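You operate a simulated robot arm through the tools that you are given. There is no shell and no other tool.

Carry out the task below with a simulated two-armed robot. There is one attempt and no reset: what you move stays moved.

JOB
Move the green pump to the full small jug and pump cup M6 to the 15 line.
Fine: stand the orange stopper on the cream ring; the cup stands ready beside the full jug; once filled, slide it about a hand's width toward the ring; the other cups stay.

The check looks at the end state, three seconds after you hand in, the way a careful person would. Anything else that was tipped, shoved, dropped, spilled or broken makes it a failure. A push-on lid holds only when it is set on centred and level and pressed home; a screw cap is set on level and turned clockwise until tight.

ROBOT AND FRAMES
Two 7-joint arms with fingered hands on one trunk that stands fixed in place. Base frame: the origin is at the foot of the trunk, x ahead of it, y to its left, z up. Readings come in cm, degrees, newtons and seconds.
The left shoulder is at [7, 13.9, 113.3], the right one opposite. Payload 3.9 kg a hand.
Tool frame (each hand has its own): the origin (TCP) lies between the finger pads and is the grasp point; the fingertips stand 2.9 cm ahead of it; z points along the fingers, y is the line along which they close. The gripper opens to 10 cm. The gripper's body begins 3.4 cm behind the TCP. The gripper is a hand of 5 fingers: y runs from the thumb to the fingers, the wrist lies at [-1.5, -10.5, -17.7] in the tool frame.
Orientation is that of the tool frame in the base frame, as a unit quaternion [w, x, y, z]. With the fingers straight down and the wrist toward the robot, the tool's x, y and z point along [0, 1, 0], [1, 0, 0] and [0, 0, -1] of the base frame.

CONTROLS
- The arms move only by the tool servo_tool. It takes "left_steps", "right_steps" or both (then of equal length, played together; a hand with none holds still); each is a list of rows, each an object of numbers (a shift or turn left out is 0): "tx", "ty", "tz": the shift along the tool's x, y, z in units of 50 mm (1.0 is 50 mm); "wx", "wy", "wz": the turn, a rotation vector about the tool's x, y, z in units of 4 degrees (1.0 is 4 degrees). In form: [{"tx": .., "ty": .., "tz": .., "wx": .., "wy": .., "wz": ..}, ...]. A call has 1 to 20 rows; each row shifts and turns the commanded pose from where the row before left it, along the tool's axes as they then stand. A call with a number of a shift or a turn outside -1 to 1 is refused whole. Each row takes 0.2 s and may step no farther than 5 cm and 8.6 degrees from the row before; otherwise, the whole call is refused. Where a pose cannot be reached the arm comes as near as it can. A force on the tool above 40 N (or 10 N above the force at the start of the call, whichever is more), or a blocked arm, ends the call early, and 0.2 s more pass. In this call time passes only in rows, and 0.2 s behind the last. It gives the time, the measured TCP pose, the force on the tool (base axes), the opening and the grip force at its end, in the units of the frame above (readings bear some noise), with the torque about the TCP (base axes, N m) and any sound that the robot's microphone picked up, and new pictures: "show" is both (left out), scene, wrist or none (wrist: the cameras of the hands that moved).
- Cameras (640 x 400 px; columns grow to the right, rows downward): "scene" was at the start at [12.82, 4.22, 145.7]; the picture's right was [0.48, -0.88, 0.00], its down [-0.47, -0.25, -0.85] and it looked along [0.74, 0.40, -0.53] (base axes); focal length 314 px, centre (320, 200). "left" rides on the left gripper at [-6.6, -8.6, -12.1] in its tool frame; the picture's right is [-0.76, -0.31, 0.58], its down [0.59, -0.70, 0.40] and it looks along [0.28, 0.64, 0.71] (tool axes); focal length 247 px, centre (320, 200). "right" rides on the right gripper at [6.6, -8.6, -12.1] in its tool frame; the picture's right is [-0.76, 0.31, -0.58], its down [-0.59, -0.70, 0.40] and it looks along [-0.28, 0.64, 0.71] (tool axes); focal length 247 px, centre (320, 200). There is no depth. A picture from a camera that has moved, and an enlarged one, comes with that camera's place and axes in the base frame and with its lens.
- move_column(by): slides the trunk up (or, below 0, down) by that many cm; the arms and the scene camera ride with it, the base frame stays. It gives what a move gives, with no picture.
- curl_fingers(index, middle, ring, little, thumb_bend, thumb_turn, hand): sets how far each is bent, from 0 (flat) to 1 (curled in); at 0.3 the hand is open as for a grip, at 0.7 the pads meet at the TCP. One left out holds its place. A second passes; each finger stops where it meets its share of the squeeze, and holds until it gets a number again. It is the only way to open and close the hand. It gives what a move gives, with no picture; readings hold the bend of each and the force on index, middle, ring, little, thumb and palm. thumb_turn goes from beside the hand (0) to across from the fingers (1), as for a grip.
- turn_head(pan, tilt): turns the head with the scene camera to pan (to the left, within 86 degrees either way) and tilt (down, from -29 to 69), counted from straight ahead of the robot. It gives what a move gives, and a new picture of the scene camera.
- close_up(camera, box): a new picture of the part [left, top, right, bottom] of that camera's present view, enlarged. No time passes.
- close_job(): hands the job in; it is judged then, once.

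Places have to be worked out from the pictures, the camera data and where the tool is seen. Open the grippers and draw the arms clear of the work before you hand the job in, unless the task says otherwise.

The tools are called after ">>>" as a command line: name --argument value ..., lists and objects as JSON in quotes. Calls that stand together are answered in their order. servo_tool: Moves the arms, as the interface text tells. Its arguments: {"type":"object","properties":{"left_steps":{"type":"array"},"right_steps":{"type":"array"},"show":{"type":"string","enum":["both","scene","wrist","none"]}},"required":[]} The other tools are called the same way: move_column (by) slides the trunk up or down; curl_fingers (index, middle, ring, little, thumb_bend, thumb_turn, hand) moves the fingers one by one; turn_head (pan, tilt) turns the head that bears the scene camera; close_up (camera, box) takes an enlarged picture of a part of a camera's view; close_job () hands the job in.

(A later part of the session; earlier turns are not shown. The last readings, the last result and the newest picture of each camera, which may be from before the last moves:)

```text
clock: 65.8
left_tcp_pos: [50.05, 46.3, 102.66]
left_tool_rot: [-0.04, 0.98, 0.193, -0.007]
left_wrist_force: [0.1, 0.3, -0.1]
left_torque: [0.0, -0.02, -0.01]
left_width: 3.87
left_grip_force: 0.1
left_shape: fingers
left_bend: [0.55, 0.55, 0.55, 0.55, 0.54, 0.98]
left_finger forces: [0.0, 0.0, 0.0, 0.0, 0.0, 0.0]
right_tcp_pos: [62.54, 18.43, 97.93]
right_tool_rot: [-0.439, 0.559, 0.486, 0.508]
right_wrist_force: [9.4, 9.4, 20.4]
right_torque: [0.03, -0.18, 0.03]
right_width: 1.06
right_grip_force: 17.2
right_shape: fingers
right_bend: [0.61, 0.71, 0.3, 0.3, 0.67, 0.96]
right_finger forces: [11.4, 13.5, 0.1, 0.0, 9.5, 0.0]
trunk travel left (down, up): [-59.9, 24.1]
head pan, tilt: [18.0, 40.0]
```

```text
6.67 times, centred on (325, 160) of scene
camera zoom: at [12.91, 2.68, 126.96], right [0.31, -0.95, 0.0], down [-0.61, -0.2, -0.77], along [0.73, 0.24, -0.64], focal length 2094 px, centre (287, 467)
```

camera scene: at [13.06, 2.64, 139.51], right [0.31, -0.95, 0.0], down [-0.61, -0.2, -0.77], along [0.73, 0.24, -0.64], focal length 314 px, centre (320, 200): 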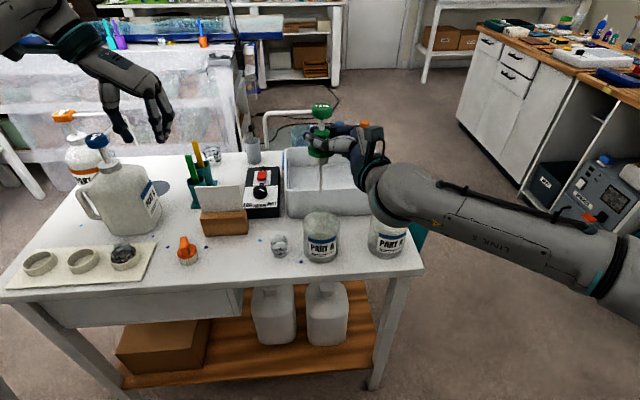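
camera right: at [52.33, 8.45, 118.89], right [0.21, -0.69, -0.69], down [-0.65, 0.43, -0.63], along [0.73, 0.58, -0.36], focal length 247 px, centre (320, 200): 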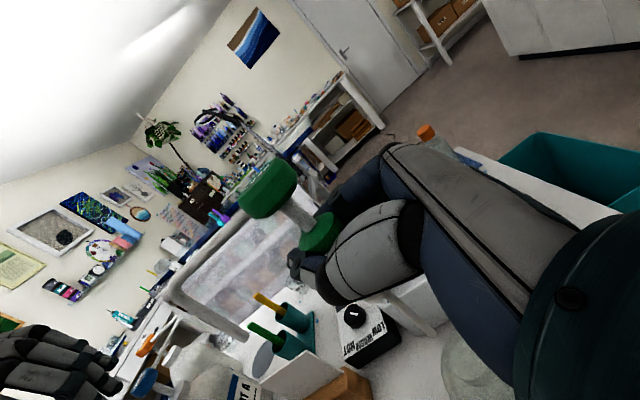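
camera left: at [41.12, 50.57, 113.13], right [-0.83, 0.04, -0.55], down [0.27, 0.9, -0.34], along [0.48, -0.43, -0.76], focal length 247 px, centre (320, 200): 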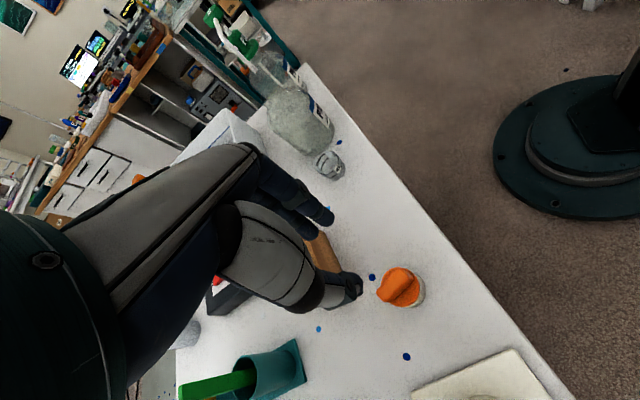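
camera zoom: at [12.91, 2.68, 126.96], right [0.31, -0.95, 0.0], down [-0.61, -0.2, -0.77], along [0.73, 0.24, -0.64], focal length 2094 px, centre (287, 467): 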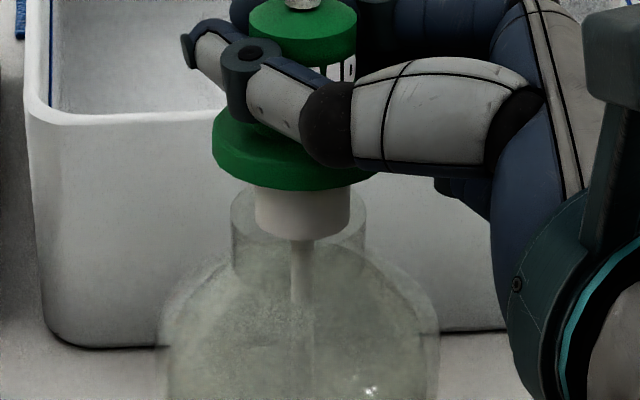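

The plug met the rim: 20 N up and about 9 N in +x and +y, meaning the mouth's centre lies a bit farther and to the left. I lift 0.5 cm, shift about 0.2 cm that way and look.

>>> servo_tool --right_steps '[{"tx": 0.12, "tz": -0.012}, {"ty": 0.033, "tz": 0.042}]' --show "none"

>>> close_up --camera "scene" --box '[295, 130, 355, 190]'

>>> close_up --camera "scene" --box '[270, 100, 370, 270]'

>>> close_up --camera "left" --box '[260, 20, 380, 160]'

```text
clock: 66.4
left_tcp_pos: [50.17, 46.13, 102.58]
left_tool_rot: [-0.04, 0.98, 0.194, -0.008]
left_wrist_force: [-0.1, 0.8, -0.4]
left_torque: [0.0, 0.01, -0.01]
left_width: 3.86
left_grip_force: 0.0
left_shape: fingers
left_bend: [0.55, 0.55, 0.55, 0.55, 0.54, 0.98]
left_finger forces: [0.0, 0.0, 0.0, 0.0, 0.0, 0.1]
right_tcp_pos: [62.75, 18.61, 97.86]
right_tool_rot: [-0.439, 0.561, 0.486, 0.506]
right_wrist_force: [2.8, 3.6, 8.8]
right_torque: [-0.04, -0.02, 0.0]
right_width: 1.04
right_grip_force: 13.1
right_shape: fingers
right_bend: [0.61, 0.72, 0.3, 0.3, 0.67, 0.96]
right_finger forces: [9.7, 6.4, 0.1, 0.0, 10.3, 0.1]
trunk travel left (down, up): [-59.9, 24.1]
head pan, tilt: [18.0, 40.0]
```

```text
6.67 times, centred on (325, 160) of scene
camera zoom: at [12.99, 2.61, 126.9], right [0.31, -0.95, 0.0], down [-0.61, -0.2, -0.77], along [0.73, 0.24, -0.64], focal length 2094 px, centre (287, 467)
```

zoom: 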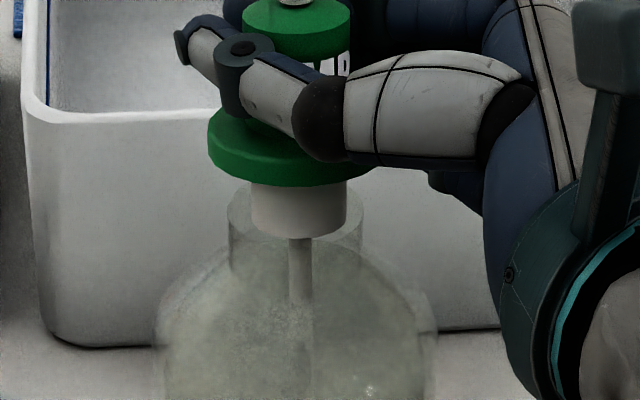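

```text
2.35 times, centred on (320, 185) of scene
camera zoom: at [12.99, 2.61, 126.9], right [0.31, -0.95, 0.0], down [-0.61, -0.2, -0.77], along [0.73, 0.24, -0.64], focal length 739 px, centre (320, 235)
```

zoom: 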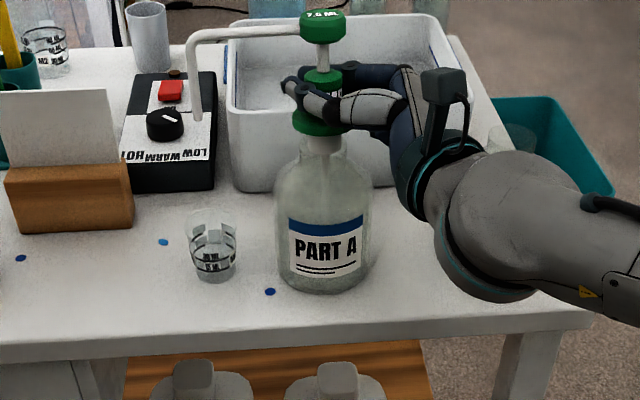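

```text
2.86 times, centred on (320, 90) of left
camera zoom: at [41.09, 50.67, 115.45], right [-0.83, 0.04, -0.55], down [0.26, 0.9, -0.34], along [0.48, -0.43, -0.76], focal length 706 px, centre (320, 514)
```

zoom: 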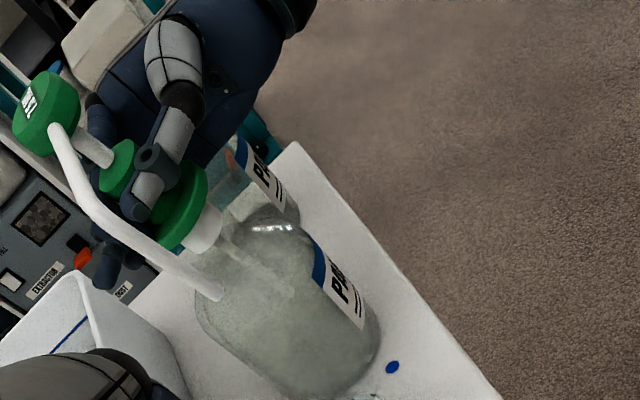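

The contact force has dropped to 9 N. The right forearm looks close to the empty jug in the scene view, so I check that clearance with other views before going on.

>>> close_up --camera "left" --box '[240, 0, 480, 150]'

>>> close_up --camera "right" --box '[0, 0, 640, 400]'

>>> close_up --camera "scene" --box '[340, 110, 500, 270]'

```text
2.67 times, centred on (360, 75) of left
camera zoom: at [41.09, 50.67, 115.45], right [-0.83, 0.04, -0.55], down [0.26, 0.9, -0.34], along [0.48, -0.43, -0.76], focal length 659 px, centre (213, 533)
```

zoom: 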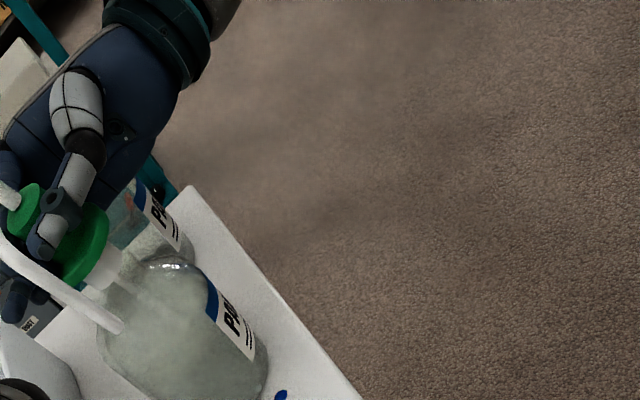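

```text
1.00 times, centred on (320, 200) of right (not enlarged: the box is as wide or as high as the picture)
camera zoom: at [52.71, 8.59, 105.64], right [0.21, -0.69, -0.69], down [-0.65, 0.43, -0.63], along [0.73, 0.58, -0.36], focal length 247 px, centre (320, 200)
```

zoom: 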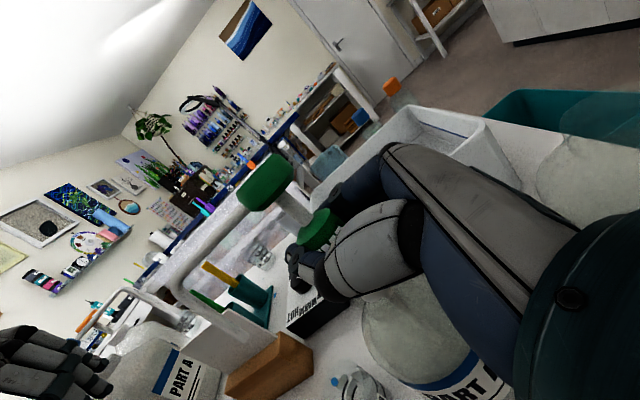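

```text
2.50 times, centred on (420, 190) of scene
camera zoom: at [12.99, 2.61, 126.9], right [0.31, -0.95, 0.0], down [-0.61, -0.2, -0.77], along [0.73, 0.24, -0.64], focal length 785 px, centre (70, 225)
```

zoom: 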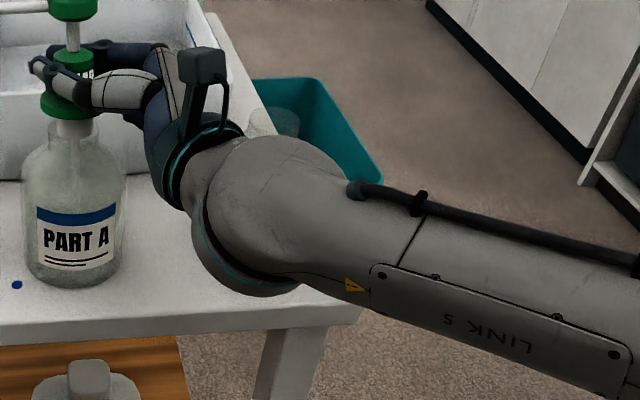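

The ball I saw is the wrist at about [49.8,2.5], well in front of the empty jug, so there is clearance. I zoom closely on the plug and the rim to see which way it is off.

>>> close_up --camera "scene" --box '[310, 145, 340, 175]'

>>> close_up --camera "left" --box '[260, 80, 310, 130]'

```text
13.33 times, centred on (325, 160) of scene
camera zoom: at [12.99, 2.61, 126.9], right [0.31, -0.95, 0.0], down [-0.61, -0.2, -0.77], along [0.73, 0.24, -0.64], focal length 4187 px, centre (253, 733)
```

zoom: 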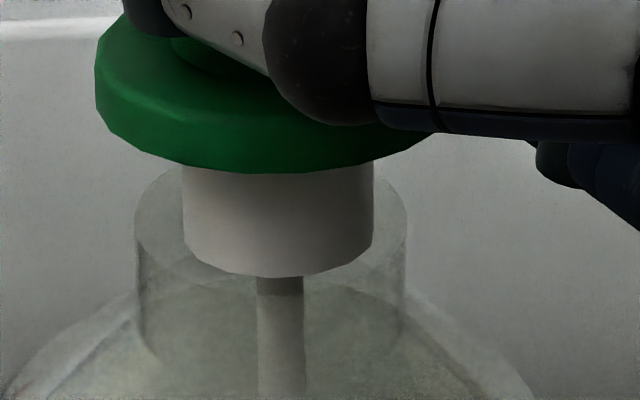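

```text
8.00 times, centred on (285, 105) of left
camera zoom: at [41.09, 50.67, 115.45], right [-0.83, 0.04, -0.55], down [0.26, 0.9, -0.34], along [0.48, -0.43, -0.76], focal length 1976 px, centre (600, 960)
```

zoom: 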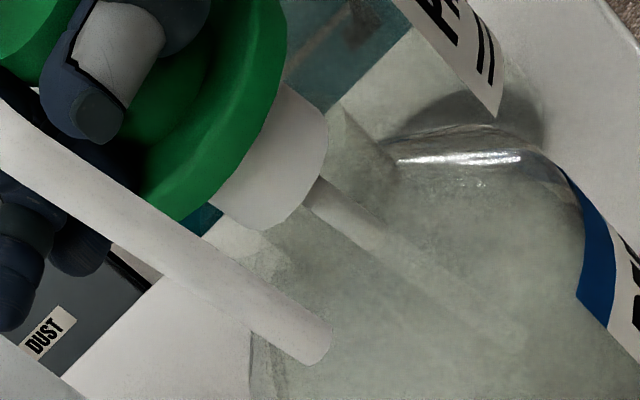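

The plug sits about 0.11 cm right and 0.07 cm near of the rim's centre. I lift slightly, shift that much, and lower again.

>>> servo_tool --right_steps '[{"tx": 0.05, "tz": -0.005}, {"ty": 0.008, "tz": 0.029}, {"tx": -0.05, "tz": 0.005}, {"tx": -0.05, "tz": 0.005}, {"tx": -0.05, "tz": 0.005}]' --show "none"

>>> close_up --camera "scene" --box '[310, 145, 340, 175]'

```text
clock: 67.6
left_tcp_pos: [50.2, 46.26, 102.69]
left_tool_rot: [-0.041, 0.98, 0.194, -0.008]
left_wrist_force: [-0.6, 0.3, -0.2]
left_torque: [0.0, -0.03, -0.01]
left_width: 3.88
left_grip_force: 0.0
left_shape: fingers
left_bend: [0.55, 0.55, 0.55, 0.55, 0.54, 0.98]
left_finger forces: [0.0, 0.0, 0.0, 0.0, 0.1, 0.0]
right_tcp_pos: [62.74, 18.77, 97.69]
right_tool_rot: [-0.438, 0.56, 0.488, 0.507]
right_wrist_force: [7.0, 6.6, 14.8]
right_torque: [0.0, -0.05, 0.01]
right_width: 1.09
right_grip_force: 13.7
right_shape: fingers
right_bend: [0.61, 0.72, 0.3, 0.3, 0.71, 0.95]
right_finger forces: [11.1, 7.6, 0.0, 0.1, 9.5, 0.0]
trunk travel left (down, up): [-59.9, 24.1]
head pan, tilt: [18.0, 40.0]
```

```text
13.33 times, centred on (325, 160) of scene
camera zoom: at [12.96, 2.64, 126.94], right [0.31, -0.95, 0.0], down [-0.61, -0.2, -0.77], along [0.73, 0.24, -0.64], focal length 4187 px, centre (253, 733)
```

zoom: 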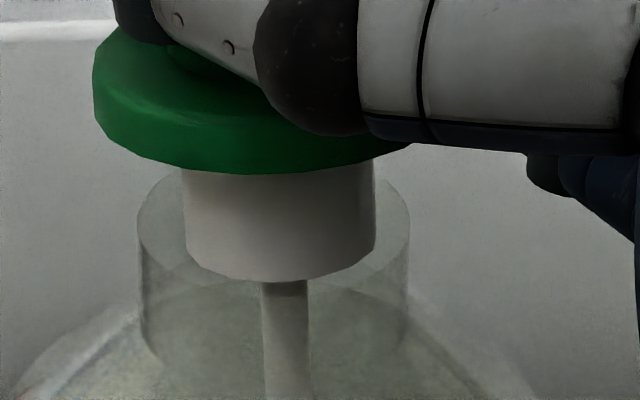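

The pump is tilting in the grip because the plug drags on the rim. I lift 1 cm clear and examine its tilt afresh.

>>> servo_tool --right_steps '[{"tx": 0.1, "tz": -0.01}, {"tx": 0.1, "tz": -0.01}, {"tx": 0.1, "tz": -0.01}]' --show "none"

>>> close_up --camera "scene" --box '[305, 130, 345, 175]'

>>> close_up --camera "scene" --box '[270, 95, 350, 190]'

>>> close_up --camera "left" --box '[210, 20, 320, 130]'

```text
clock: 68.4
left_tcp_pos: [50.16, 46.24, 102.55]
left_tool_rot: [-0.041, 0.98, 0.194, -0.008]
left_wrist_force: [0.4, 0.3, 0.1]
left_torque: [0.01, 0.03, 0.01]
left_width: 3.89
left_grip_force: 0.1
left_shape: fingers
left_bend: [0.55, 0.55, 0.55, 0.55, 0.54, 0.98]
left_finger forces: [0.1, 0.0, 0.0, 0.1, 0.0, 0.0]
right_tcp_pos: [62.71, 18.71, 98.88]
right_tool_rot: [-0.439, 0.562, 0.487, 0.504]
right_wrist_force: [-0.6, 0.0, -1.3]
right_torque: [-0.01, 0.05, -0.01]
right_width: 0.97
right_grip_force: 11.5
right_shape: fingers
right_bend: [0.62, 0.71, 0.3, 0.3, 0.66, 0.97]
right_finger forces: [9.3, 2.8, 0.0, 0.1, 11.2, 0.0]
trunk travel left (down, up): [-59.9, 24.1]
head pan, tilt: [18.0, 40.0]
```

```text
8.89 times, centred on (325, 152) of scene
camera zoom: at [13.03, 2.59, 126.9], right [0.31, -0.95, 0.0], down [-0.61, -0.2, -0.77], along [0.73, 0.24, -0.64], focal length 2791 px, centre (276, 622)
```

zoom: 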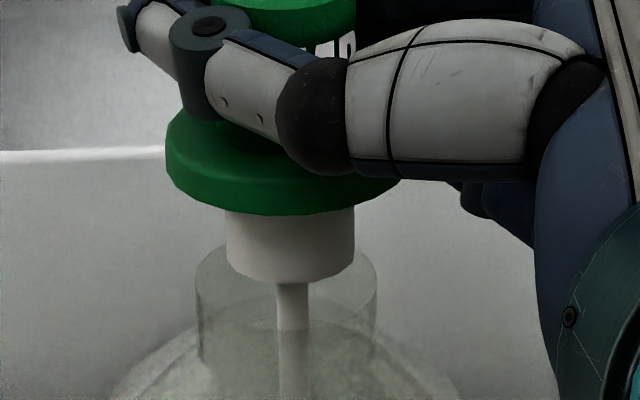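

```text
4.21 times, centred on (310, 142) of scene
camera zoom: at [13.03, 2.59, 126.9], right [0.31, -0.95, 0.0], down [-0.61, -0.2, -0.77], along [0.73, 0.24, -0.64], focal length 1322 px, centre (362, 442)
```

zoom: 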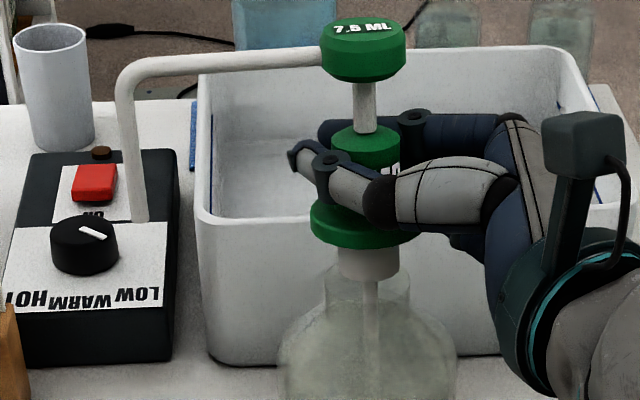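

```text
3.64 times, centred on (265, 75) of left
camera zoom: at [41.12, 50.65, 115.45], right [-0.83, 0.04, -0.55], down [0.26, 0.9, -0.34], along [0.48, -0.43, -0.76], focal length 898 px, centre (520, 654)
```

zoom: 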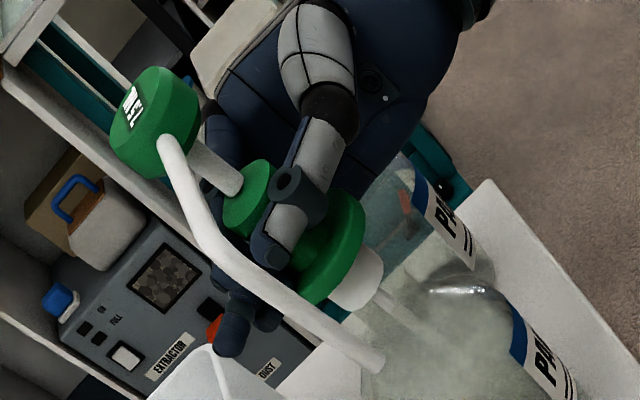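

The pump leans about 2° (bottom to the right); I want a better reading of its lean in depth from the left wrist camera.

>>> close_up --camera "left" --box '[225, 25, 285, 85]'

>>> close_up --camera "left" --box '[270, 65, 330, 125]'

```text
6.67 times, centred on (255, 55) of left
camera zoom: at [41.12, 50.65, 115.45], right [-0.83, 0.04, -0.55], down [0.26, 0.9, -0.34], along [0.48, -0.43, -0.76], focal length 1646 px, centre (753, 1167)
```

zoom: 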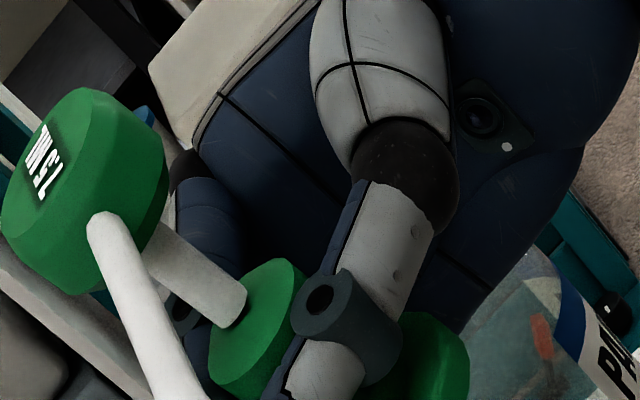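

```text
6.67 times, centred on (300, 95) of left
camera zoom: at [41.12, 50.65, 115.45], right [-0.83, 0.04, -0.55], down [0.26, 0.9, -0.34], along [0.48, -0.43, -0.76], focal length 1646 px, centre (453, 900)
```

zoom: 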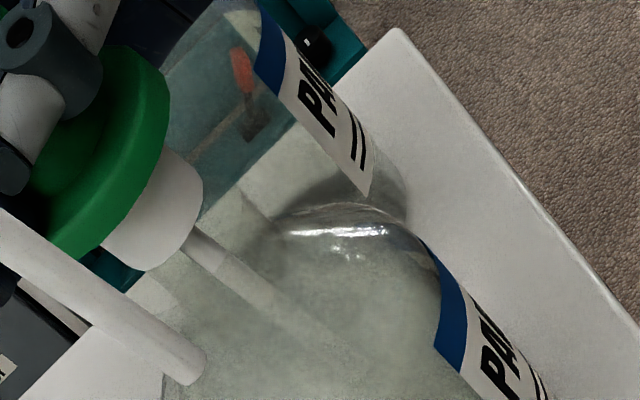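

The pump has tilted about 5–6° in depth (bottom toward the robot) and 2° sideways through the rim contact. I rotate the hand to set it upright again and shift back so the plug stays over the mouth.

>>> servo_tool --right_steps '[{"tx": 0.1, "tz": -0.01}, {"wz": -0.7, "wy": 0.25}, {"wz": -0.68, "wy": 0.25}, {"ty": -0.085, "tz": -0.01}]' --show "none"

>>> close_up --camera "scene" --box '[305, 130, 345, 175]'

>>> close_up --camera "scene" --box '[270, 95, 350, 190]'

>>> close_up --camera "left" --box '[225, 25, 285, 85]'

>>> close_up --camera "left" --box '[270, 65, 330, 125]'

```text
clock: 69.4
left_tcp_pos: [50.14, 46.25, 102.61]
left_tool_rot: [-0.041, 0.98, 0.195, -0.008]
left_wrist_force: [-0.5, 0.2, 0.1]
left_torque: [-0.01, 0.01, -0.01]
left_width: 3.85
left_grip_force: 0.0
left_shape: fingers
left_bend: [0.55, 0.55, 0.55, 0.55, 0.54, 0.98]
left_finger forces: [0.0, 0.0, 0.0, 0.1, 0.1, 0.0]
right_tcp_pos: [62.36, 18.63, 99.54]
right_tool_rot: [-0.423, 0.528, 0.506, 0.536]
right_wrist_force: [0.1, -0.9, -1.3]
right_torque: [-0.03, 0.0, -0.01]
right_width: 0.96
right_grip_force: 11.7
right_shape: fingers
right_bend: [0.62, 0.71, 0.3, 0.3, 0.66, 0.97]
right_finger forces: [9.2, 2.7, 0.0, 0.0, 11.2, 0.1]
trunk travel left (down, up): [-59.9, 24.1]
head pan, tilt: [18.0, 40.0]
```

```text
8.89 times, centred on (325, 152) of scene
camera zoom: at [13.04, 2.59, 126.91], right [0.31, -0.95, 0.0], down [-0.61, -0.2, -0.77], along [0.73, 0.24, -0.64], focal length 2791 px, centre (276, 622)
```

zoom: 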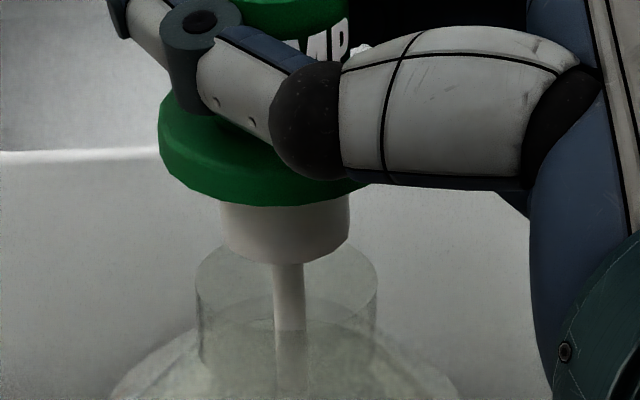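

```text
4.21 times, centred on (310, 142) of scene
camera zoom: at [13.04, 2.59, 126.91], right [0.31, -0.95, 0.0], down [-0.61, -0.2, -0.77], along [0.73, 0.24, -0.64], focal length 1322 px, centre (362, 442)
```

zoom: 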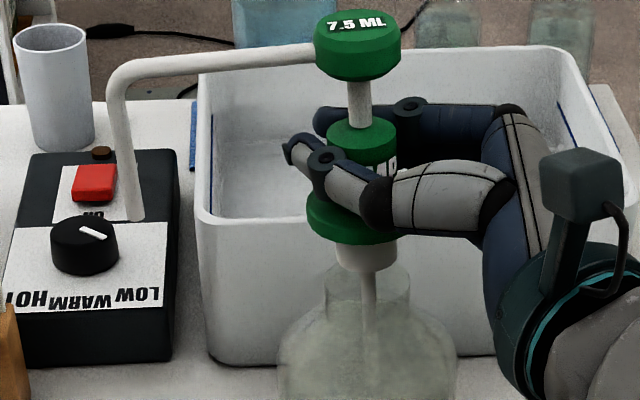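

```text
6.67 times, centred on (255, 55) of left
camera zoom: at [41.12, 50.66, 115.46], right [-0.83, 0.04, -0.55], down [0.26, 0.9, -0.34], along [0.48, -0.43, -0.76], focal length 1646 px, centre (753, 1167)
```

zoom: 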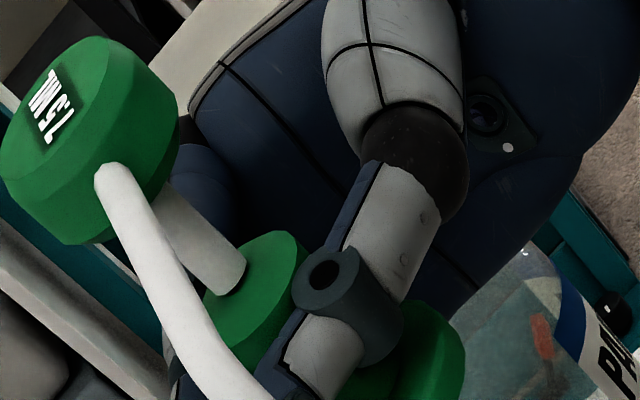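

```text
6.67 times, centred on (300, 95) of left
camera zoom: at [41.12, 50.66, 115.46], right [-0.83, 0.04, -0.55], down [0.26, 0.9, -0.34], along [0.48, -0.43, -0.76], focal length 1646 px, centre (453, 900)
```

zoom: 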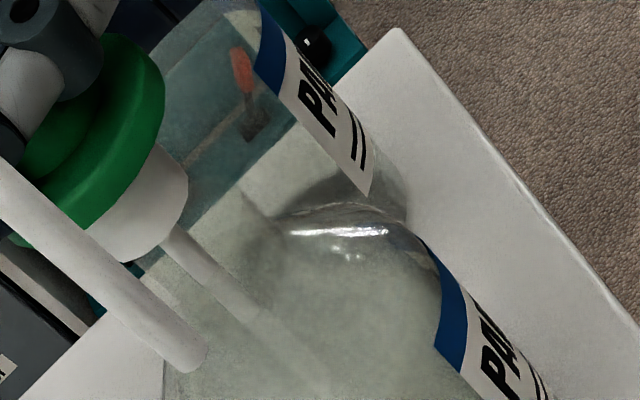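

Depth lean is now within about 1°. I measure the sideways lean more exactly with larger zooms on stem and tube.

>>> close_up --camera "scene" --box '[300, 95, 340, 125]'

>>> close_up --camera "scene" --box '[305, 145, 345, 175]'

```text
13.33 times, centred on (320, 110) of scene
camera zoom: at [13.04, 2.59, 126.91], right [0.31, -0.95, 0.0], down [-0.61, -0.2, -0.77], along [0.73, 0.24, -0.64], focal length 4187 px, centre (320, 1400)
```

zoom: 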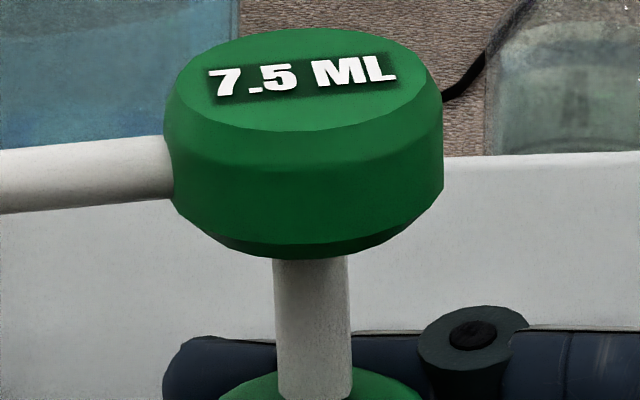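

```text
13.33 times, centred on (325, 160) of scene
camera zoom: at [13.04, 2.59, 126.91], right [0.31, -0.95, 0.0], down [-0.61, -0.2, -0.77], along [0.73, 0.24, -0.64], focal length 4187 px, centre (253, 733)
```

zoom: 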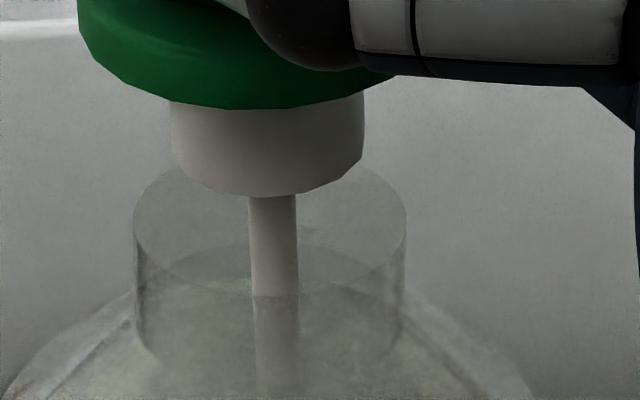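

The pump still leans about 3° sideways (bottom right), while the plug bottom is centred. I correct the lean and compensate the sideways shift.

>>> servo_tool --right_steps '[{"wy": 0.38}, {"wy": 0.37, "tz": -0.044, "ty": 0.01}]' --show "none"

>>> close_up --camera "scene" --box '[300, 95, 340, 125]'

>>> close_up --camera "scene" --box '[305, 145, 345, 175]'

```text
clock: 70.0
left_tcp_pos: [50.21, 46.26, 102.62]
left_tool_rot: [-0.04, 0.98, 0.193, -0.008]
left_wrist_force: [0.4, -0.2, 0.0]
left_torque: [0.02, 0.0, 0.0]
left_width: 3.86
left_grip_force: 0.1
left_shape: fingers
left_bend: [0.55, 0.55, 0.55, 0.55, 0.54, 0.98]
left_finger forces: [0.0, 0.0, 0.1, 0.0, 0.0, 0.0]
right_tcp_pos: [62.48, 18.52, 99.52]
right_tool_rot: [-0.435, 0.515, 0.494, 0.549]
right_wrist_force: [0.3, 0.1, -1.1]
right_torque: [-0.01, 0.0, 0.01]
right_width: 0.96
right_grip_force: 11.5
right_shape: fingers
right_bend: [0.62, 0.71, 0.3, 0.3, 0.66, 0.97]
right_finger forces: [9.3, 2.7, 0.0, 0.0, 11.2, 0.0]
trunk travel left (down, up): [-59.9, 24.1]
head pan, tilt: [18.0, 40.0]
```

```text
13.33 times, centred on (320, 110) of scene
camera zoom: at [13.08, 2.57, 126.91], right [0.31, -0.95, 0.0], down [-0.61, -0.2, -0.77], along [0.73, 0.24, -0.64], focal length 4187 px, centre (320, 1400)
```

zoom: 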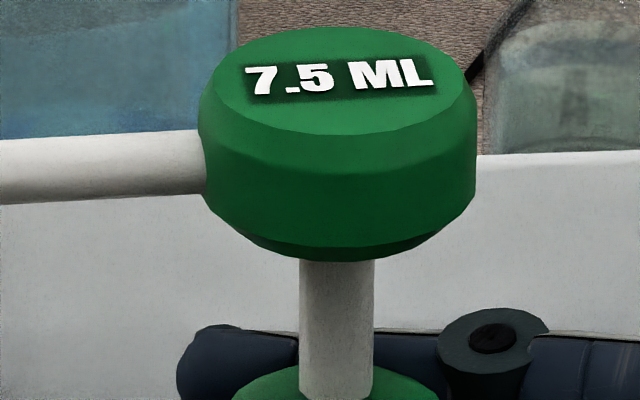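

```text
13.33 times, centred on (325, 160) of scene
camera zoom: at [13.08, 2.57, 126.91], right [0.31, -0.95, 0.0], down [-0.61, -0.2, -0.77], along [0.73, 0.24, -0.64], focal length 4187 px, centre (253, 733)
```

zoom: 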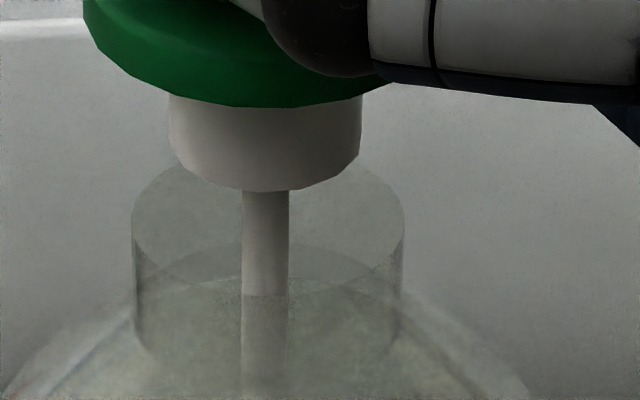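

The pump now stands upright and the plug is centred within about 0.05 cm. I lower it straight down 1.8 cm in fine steps.

>>> servo_tool --right_steps '[{"tx": -0.06, "ty": -0.0057, "tz": -0.004}, {"tx": -0.06, "ty": -0.0057, "tz": 0.0011}, {"tx": -0.06, "ty": -0.0057, "tz": 0.0011}, {"tx": -0.06, "ty": -0.0057, "tz": 0.0011}, {"tx": -0.06, "ty": -0.0057, "tz": 0.0011}, {"tx": -0.06, "ty": -0.0057, "tz": 0.0011}]' --show "none"

>>> close_up --camera "scene" --box '[305, 140, 345, 170]'

```text
clock: 71.4
left_tcp_pos: [50.15, 46.15, 102.6]
left_tool_rot: [-0.042, 0.98, 0.195, -0.008]
left_wrist_force: [-1.1, -0.1, 0.0]
left_torque: [0.0, 0.0, -0.01]
left_width: 3.87
left_grip_force: 0.0
left_shape: fingers
left_bend: [0.55, 0.55, 0.55, 0.55, 0.54, 0.98]
left_finger forces: [0.1, 0.0, 0.1, 0.1, 0.1, 0.1]
right_tcp_pos: [62.46, 18.45, 97.48]
right_tool_rot: [-0.435, 0.513, 0.495, 0.55]
right_wrist_force: [0.6, -0.3, -1.1]
right_torque: [0.01, 0.01, -0.01]
right_width: 0.97
right_grip_force: 11.4
right_shape: fingers
right_bend: [0.62, 0.71, 0.3, 0.3, 0.66, 0.97]
right_finger forces: [9.3, 2.7, 0.1, 0.0, 11.2, 0.0]
trunk travel left (down, up): [-59.9, 24.1]
head pan, tilt: [18.0, 40.0]
```

```text
13.33 times, centred on (325, 155) of scene
camera zoom: at [13.07, 2.58, 126.91], right [0.31, -0.95, 0.0], down [-0.61, -0.2, -0.77], along [0.73, 0.24, -0.64], focal length 4187 px, centre (253, 800)
```

zoom: 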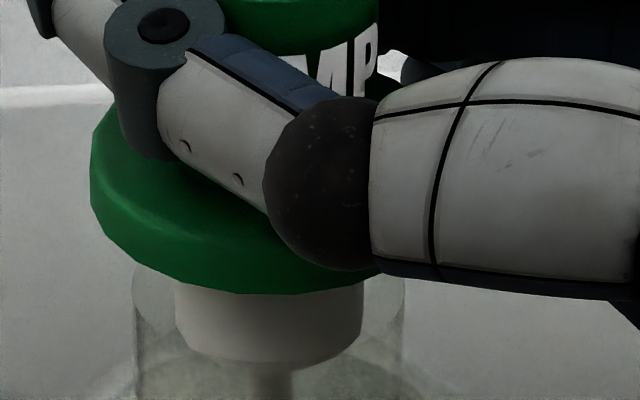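

The plug has entered the neck without force. I continue down until the flange meets the rim.

>>> servo_tool --right_steps '[{"tx": -0.06, "ty": -0.0057, "tz": 0.0011}, {"tx": -0.06, "ty": -0.0057, "tz": 0.0011}, {"tx": -0.05, "ty": -0.005, "tz": 0.001}, {"tx": -0.05, "ty": -0.005, "tz": 0.001}]' --show "none"

>>> close_up --camera "scene" --box '[305, 140, 345, 170]'

```text
clock: 72.4
left_tcp_pos: [50.22, 46.07, 102.55]
left_tool_rot: [-0.041, 0.98, 0.195, -0.008]
left_wrist_force: [-0.6, 1.1, 0.1]
left_torque: [0.03, 0.0, -0.03]
left_width: 3.89
left_grip_force: 0.1
left_shape: fingers
left_bend: [0.55, 0.55, 0.55, 0.55, 0.54, 0.98]
left_finger forces: [0.0, 0.0, 0.0, 0.0, 0.0, 0.0]
right_tcp_pos: [62.34, 18.54, 96.51]
right_tool_rot: [-0.436, 0.514, 0.494, 0.549]
right_wrist_force: [0.3, 0.2, -0.6]
right_torque: [-0.01, 0.0, -0.03]
right_width: 0.96
right_grip_force: 11.5
right_shape: fingers
right_bend: [0.62, 0.71, 0.3, 0.3, 0.66, 0.97]
right_finger forces: [9.4, 2.7, 0.0, 0.0, 11.2, 0.0]
trunk travel left (down, up): [-59.9, 24.1]
head pan, tilt: [18.0, 40.0]
```

```text
13.33 times, centred on (325, 155) of scene
camera zoom: at [13.07, 2.58, 126.91], right [0.31, -0.95, 0.0], down [-0.61, -0.2, -0.77], along [0.73, 0.24, -0.64], focal length 4187 px, centre (253, 800)
```

zoom: 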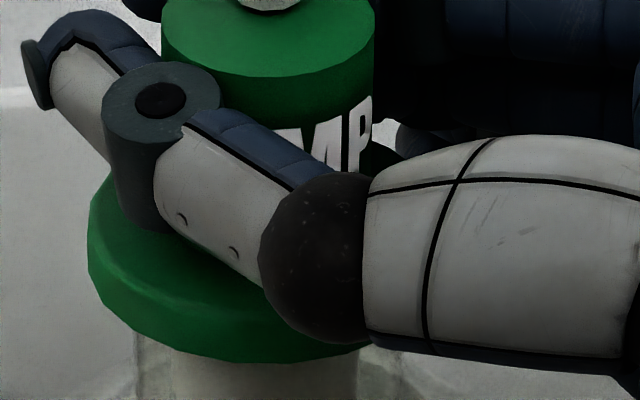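

Still no resistance at z=96.5. I go on in small steps and then press home.

>>> servo_tool --right_steps '[{"tx": -0.03, "ty": -0.003, "tz": 0.0006}, {"tx": -0.03, "ty": -0.003, "tz": 0.0006}, {"tx": -0.03, "ty": -0.003, "tz": 0.0006}]' --show "none"

>>> close_up --camera "scene" --box '[295, 135, 355, 180]'

```text
clock: 73.2
left_tcp_pos: [50.3, 46.27, 102.7]
left_tool_rot: [-0.042, 0.98, 0.194, -0.008]
left_wrist_force: [1.1, -0.3, 0.1]
left_torque: [-0.01, 0.07, 0.02]
left_width: 3.83
left_grip_force: 0.0
left_shape: fingers
left_bend: [0.55, 0.55, 0.55, 0.55, 0.54, 0.98]
left_finger forces: [0.0, 0.0, 0.0, 0.0, 0.0, 0.0]
right_tcp_pos: [62.43, 18.38, 96.07]
right_tool_rot: [-0.435, 0.514, 0.494, 0.55]
right_wrist_force: [0.2, -0.9, -1.3]
right_torque: [-0.04, -0.02, 0.01]
right_width: 0.97
right_grip_force: 11.6
right_shape: fingers
right_bend: [0.62, 0.71, 0.3, 0.3, 0.66, 0.97]
right_finger forces: [9.5, 2.5, 0.1, 0.0, 11.3, 0.0]
trunk travel left (down, up): [-59.9, 24.1]
head pan, tilt: [18.0, 40.0]
```

```text
8.89 times, centred on (325, 158) of scene
camera zoom: at [13.06, 2.59, 126.91], right [0.31, -0.95, 0.0], down [-0.61, -0.2, -0.77], along [0.73, 0.24, -0.64], focal length 2791 px, centre (276, 578)
```

zoom: 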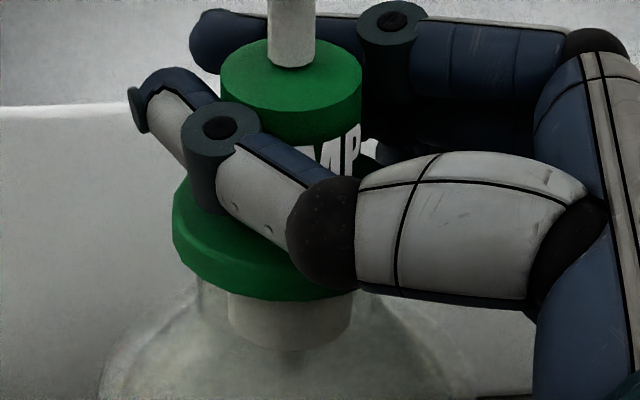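

Still free at z=96.07; I continue down 0.4 cm in fine steps watching for contact.

>>> servo_tool --right_steps '[{"tx": -0.03, "ty": -0.003, "tz": 0.0006}, {"tx": -0.03, "ty": -0.003, "tz": 0.0006}, {"tx": -0.03, "ty": -0.003, "tz": 0.0006}]' --show "none"

>>> close_up --camera "scene" --box '[295, 135, 355, 180]'

```text
clock: 74.0
left_tcp_pos: [50.13, 46.2, 102.65]
left_tool_rot: [-0.042, 0.98, 0.194, -0.009]
left_wrist_force: [0.1, 0.3, 0.8]
left_torque: [0.04, 0.01, 0.0]
left_width: 3.88
left_grip_force: 0.0
left_shape: fingers
left_bend: [0.55, 0.55, 0.55, 0.55, 0.54, 0.98]
left_finger forces: [0.0, 0.0, 0.0, 0.0, 0.0, 0.0]
right_tcp_pos: [62.52, 18.33, 95.87]
right_tool_rot: [-0.435, 0.513, 0.494, 0.551]
right_wrist_force: [1.8, 1.5, 9.8]
right_torque: [0.02, 0.02, -0.02]
right_width: 1.0
right_grip_force: 12.7
right_shape: fingers
right_bend: [0.62, 0.72, 0.3, 0.3, 0.71, 0.96]
right_finger forces: [10.3, 4.7, 0.0, 0.0, 9.9, 0.1]
trunk travel left (down, up): [-59.9, 24.1]
head pan, tilt: [18.0, 40.0]
```

```text
8.89 times, centred on (325, 158) of scene
camera zoom: at [12.96, 2.56, 126.94], right [0.31, -0.95, 0.0], down [-0.61, -0.2, -0.77], along [0.73, 0.24, -0.64], focal length 2791 px, centre (276, 578)
```

zoom: 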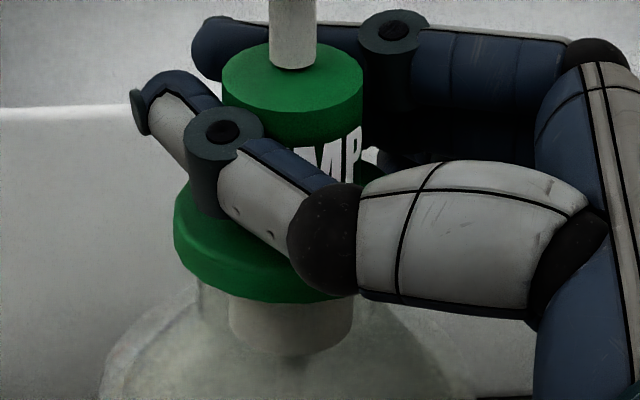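

Contact at z=95.9 with 10 N. I press further down to push the plug home.

>>> servo_tool --right_steps '[{"tx": -0.04, "ty": -0.004, "tz": 0.0008}, {"tx": -0.04, "ty": -0.004, "tz": 0.0008}, {"tx": -0.04, "ty": -0.004, "tz": 0.0008}]' --show "none"

>>> close_up --camera "scene" --box '[295, 135, 355, 180]'

>>> close_up --camera "left" --box '[220, 20, 340, 140]'

```text
clock: 74.8
left_tcp_pos: [49.89, 46.13, 102.87]
left_tool_rot: [-0.041, 0.98, 0.194, -0.007]
left_wrist_force: [-0.8, 0.2, 0.0]
left_torque: [-0.01, 0.02, 0.01]
left_width: 3.88
left_grip_force: 0.1
left_shape: fingers
left_bend: [0.55, 0.55, 0.55, 0.55, 0.54, 0.98]
left_finger forces: [0.0, 0.1, 0.1, 0.1, 0.0, 0.1]
right_tcp_pos: [62.27, 18.6, 95.69]
right_tool_rot: [-0.435, 0.51, 0.493, 0.554]
right_wrist_force: [6.9, 6.1, 27.7]
right_torque: [0.1, -0.24, -0.05]
right_width: 1.06
right_grip_force: 18.7
right_shape: fingers
right_bend: [0.61, 0.71, 0.3, 0.3, 0.71, 0.95]
right_finger forces: [11.8, 15.8, 0.0, 0.0, 9.2, 0.0]
trunk travel left (down, up): [-59.9, 24.1]
head pan, tilt: [18.0, 40.0]
```

```text
8.89 times, centred on (325, 158) of scene
camera zoom: at [12.76, 2.54, 126.97], right [0.31, -0.95, 0.0], down [-0.61, -0.2, -0.77], along [0.73, 0.24, -0.64], focal length 2791 px, centre (276, 578)
```

zoom: 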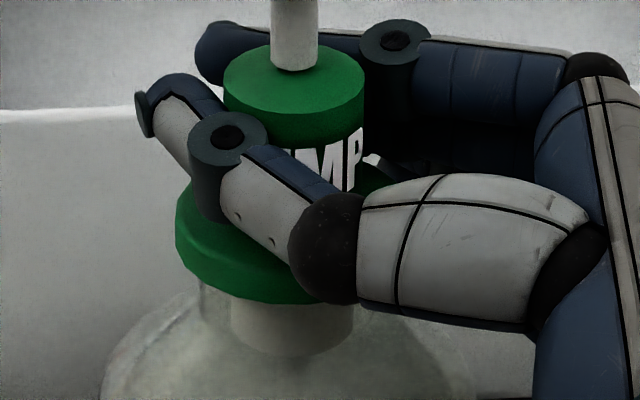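

```text
3.33 times, centred on (280, 80) of left
camera zoom: at [40.88, 50.61, 115.6], right [-0.83, 0.04, -0.55], down [0.27, 0.9, -0.34], along [0.48, -0.43, -0.76], focal length 823 px, centre (453, 600)
```

zoom: 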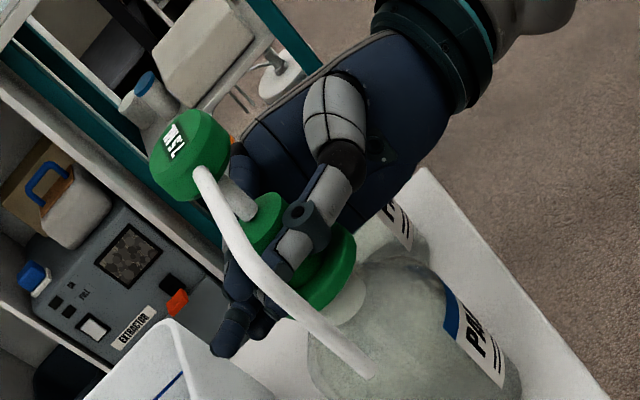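

The flange now sits flush on the rim (28 N pressed, no further travel). I relieve the pressure, then open the fingers gently.

>>> servo_tool --right_steps '[{"tx": 0.04, "ty": 0.004, "tz": -0.0008}, {"tx": 0.04, "ty": 0.004, "tz": -0.0008}, {"tx": 0.02, "ty": 0.002}]' --show "none"

```text
clock: 75.6
left_tcp_pos: [50.12, 46.11, 102.72]
left_tool_rot: [-0.041, 0.98, 0.194, -0.008]
left_wrist_force: [0.2, -1.7, 0.2]
left_torque: [-0.02, 0.01, 0.0]
left_width: 3.86
left_grip_force: 0.0
left_shape: fingers
left_bend: [0.55, 0.55, 0.55, 0.55, 0.54, 0.98]
left_finger forces: [0.0, 0.0, 0.0, 0.0, 0.0, 0.1]
right_tcp_pos: [62.23, 18.44, 95.63]
right_tool_rot: [-0.436, 0.512, 0.494, 0.551]
right_wrist_force: [7.7, 0.7, 21.4]
right_torque: [0.09, -0.18, -0.04]
right_width: 1.04
right_grip_force: 17.1
right_shape: fingers
right_bend: [0.61, 0.71, 0.3, 0.3, 0.71, 0.95]
right_finger forces: [12.0, 12.5, 0.0, 0.0, 8.7, 0.1]
trunk travel left (down, up): [-59.9, 24.1]
head pan, tilt: [18.0, 40.0]
```

The force is still 21 N, so I ease up a little more.

>>> servo_tool --right_steps '[{"tx": 0.04, "ty": 0.004, "tz": -0.0008}, {"tx": 0.03, "ty": 0.003}]' --show "none"

>>> close_up --camera "scene" --box '[295, 135, 355, 180]'

```text
clock: 76.2
left_tcp_pos: [50.05, 46.05, 102.67]
left_tool_rot: [-0.04, 0.98, 0.194, -0.007]
left_wrist_force: [-0.1, -0.4, 0.6]
left_torque: [0.0, -0.01, -0.01]
left_width: 3.88
left_grip_force: 0.0
left_shape: fingers
left_bend: [0.55, 0.55, 0.55, 0.55, 0.54, 0.98]
left_finger forces: [0.0, 0.0, 0.1, 0.1, 0.0, 0.1]
right_tcp_pos: [62.17, 18.44, 95.78]
right_tool_rot: [-0.436, 0.514, 0.494, 0.55]
right_wrist_force: [4.1, -1.9, 11.8]
right_torque: [0.07, -0.02, -0.05]
right_width: 1.02
right_grip_force: 13.7
right_shape: fingers
right_bend: [0.61, 0.72, 0.3, 0.3, 0.71, 0.96]
right_finger forces: [10.7, 8.3, 0.1, 0.0, 9.3, 0.0]
trunk travel left (down, up): [-59.9, 24.1]
head pan, tilt: [18.0, 40.0]
```

```text
8.89 times, centred on (325, 158) of scene
camera zoom: at [12.95, 2.49, 126.91], right [0.31, -0.95, 0.0], down [-0.61, -0.2, -0.77], along [0.73, 0.24, -0.64], focal length 2791 px, centre (276, 578)
```

zoom: 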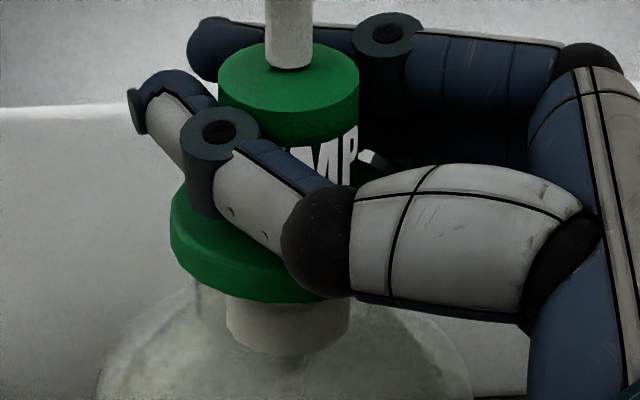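

Down to 12 N. One more small rise, then I open the fingers.

>>> servo_tool --right_steps '[{"tx": 0.03, "ty": 0.003}]' --show "none"

>>> curl_fingers --hand "right" --index 0.6 --middle 0.6 --thumb_bend 0.62

>>> curl_fingers --hand "right" --index 0.45 --middle 0.45 --thumb_bend 0.45

>>> close_up --camera "scene" --box '[270, 95, 370, 190]'

>>> close_up --camera "left" --box '[220, 20, 340, 140]'

```text
clock: 76.6
left_tcp_pos: [50.1, 46.03, 102.58]
left_tool_rot: [-0.042, 0.98, 0.194, -0.008]
left_wrist_force: [0.1, -0.1, 0.1]
left_torque: [0.0, 0.0, 0.02]
left_width: 3.86
left_grip_force: 0.0
left_shape: fingers
left_bend: [0.55, 0.55, 0.55, 0.55, 0.54, 0.98]
left_finger forces: [0.1, 0.0, 0.0, 0.0, 0.1, 0.1]
right_tcp_pos: [62.31, 18.52, 95.76]
right_tool_rot: [-0.436, 0.514, 0.495, 0.549]
right_wrist_force: [1.3, -1.8, 6.1]
right_torque: [0.01, -0.03, 0.03]
right_width: 0.97
right_grip_force: 13.1
right_shape: fingers
right_bend: [0.62, 0.72, 0.3, 0.3, 0.71, 0.96]
right_finger forces: [10.0, 5.5, 0.0, 0.0, 10.3, 0.0]
trunk travel left (down, up): [-59.9, 24.1]
head pan, tilt: [18.0, 40.0]
```

```text
clock: 77.6
left_tcp_pos: [50.12, 46.25, 102.66]
left_tool_rot: [-0.041, 0.98, 0.195, -0.008]
left_wrist_force: [0.8, 0.5, -0.2]
left_torque: [0.03, -0.02, -0.02]
left_width: 3.87
left_grip_force: 0.0
left_shape: fingers
left_bend: [0.55, 0.55, 0.55, 0.55, 0.54, 0.98]
left_finger forces: [0.0, 0.1, 0.1, 0.0, 0.0, 0.1]
right_tcp_pos: [62.39, 18.48, 96.12]
right_tool_rot: [-0.436, 0.514, 0.494, 0.55]
right_wrist_force: [-0.7, 0.0, 0.2]
right_torque: [0.0, 0.0, 0.0]
right_width: 2.29
right_grip_force: 0.1
right_shape: fingers
right_bend: [0.6, 0.6, 0.3, 0.3, 0.62, 0.97]
right_finger forces: [0.1, 0.0, 0.0, 0.0, 0.1, 0.1]
trunk travel left (down, up): [-59.9, 24.1]
head pan, tilt: [18.0, 40.0]
```

```text
clock: 78.6
left_tcp_pos: [50.2, 46.06, 102.51]
left_tool_rot: [-0.041, 0.98, 0.194, -0.008]
left_wrist_force: [-0.4, 0.2, -0.1]
left_torque: [-0.01, 0.01, 0.02]
left_width: 3.85
left_grip_force: 0.1
left_shape: fingers
left_bend: [0.55, 0.55, 0.55, 0.55, 0.54, 0.98]
left_finger forces: [0.0, 0.0, 0.1, 0.0, 0.0, 0.1]
right_tcp_pos: [62.42, 18.52, 95.95]
right_tool_rot: [-0.435, 0.513, 0.495, 0.55]
right_wrist_force: [0.6, -1.1, -0.7]
right_torque: [-0.01, -0.01, -0.05]
right_width: 6.23
right_grip_force: 0.1
right_shape: fingers
right_bend: [0.45, 0.45, 0.3, 0.3, 0.45, 0.97]
right_finger forces: [0.1, 0.0, 0.0, 0.1, 0.0, 0.0]
trunk travel left (down, up): [-59.9, 24.1]
head pan, tilt: [18.0, 40.0]
```

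```text
4.21 times, centred on (320, 142) of scene
camera zoom: at [13.05, 2.58, 126.91], right [0.31, -0.95, 0.0], down [-0.61, -0.2, -0.77], along [0.73, 0.24, -0.64], focal length 1322 px, centre (320, 442)
```

zoom: 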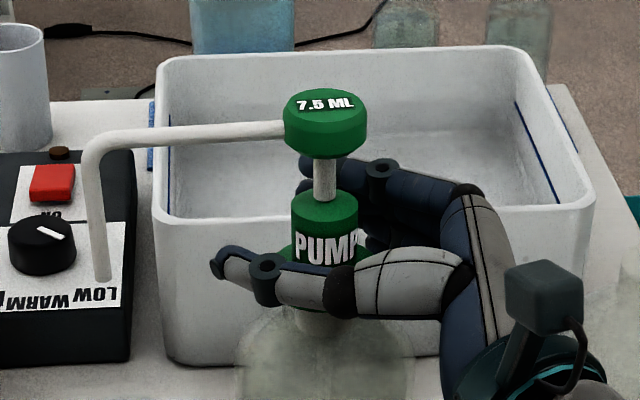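

```text
3.33 times, centred on (280, 80) of left
camera zoom: at [41.13, 50.64, 115.46], right [-0.83, 0.04, -0.55], down [0.26, 0.9, -0.34], along [0.48, -0.43, -0.76], focal length 823 px, centre (453, 600)
```

zoom: 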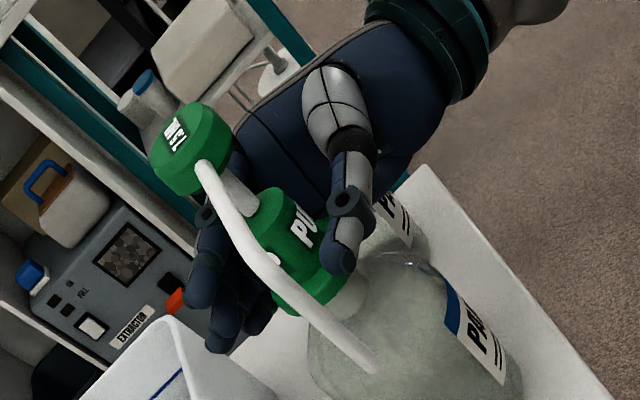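

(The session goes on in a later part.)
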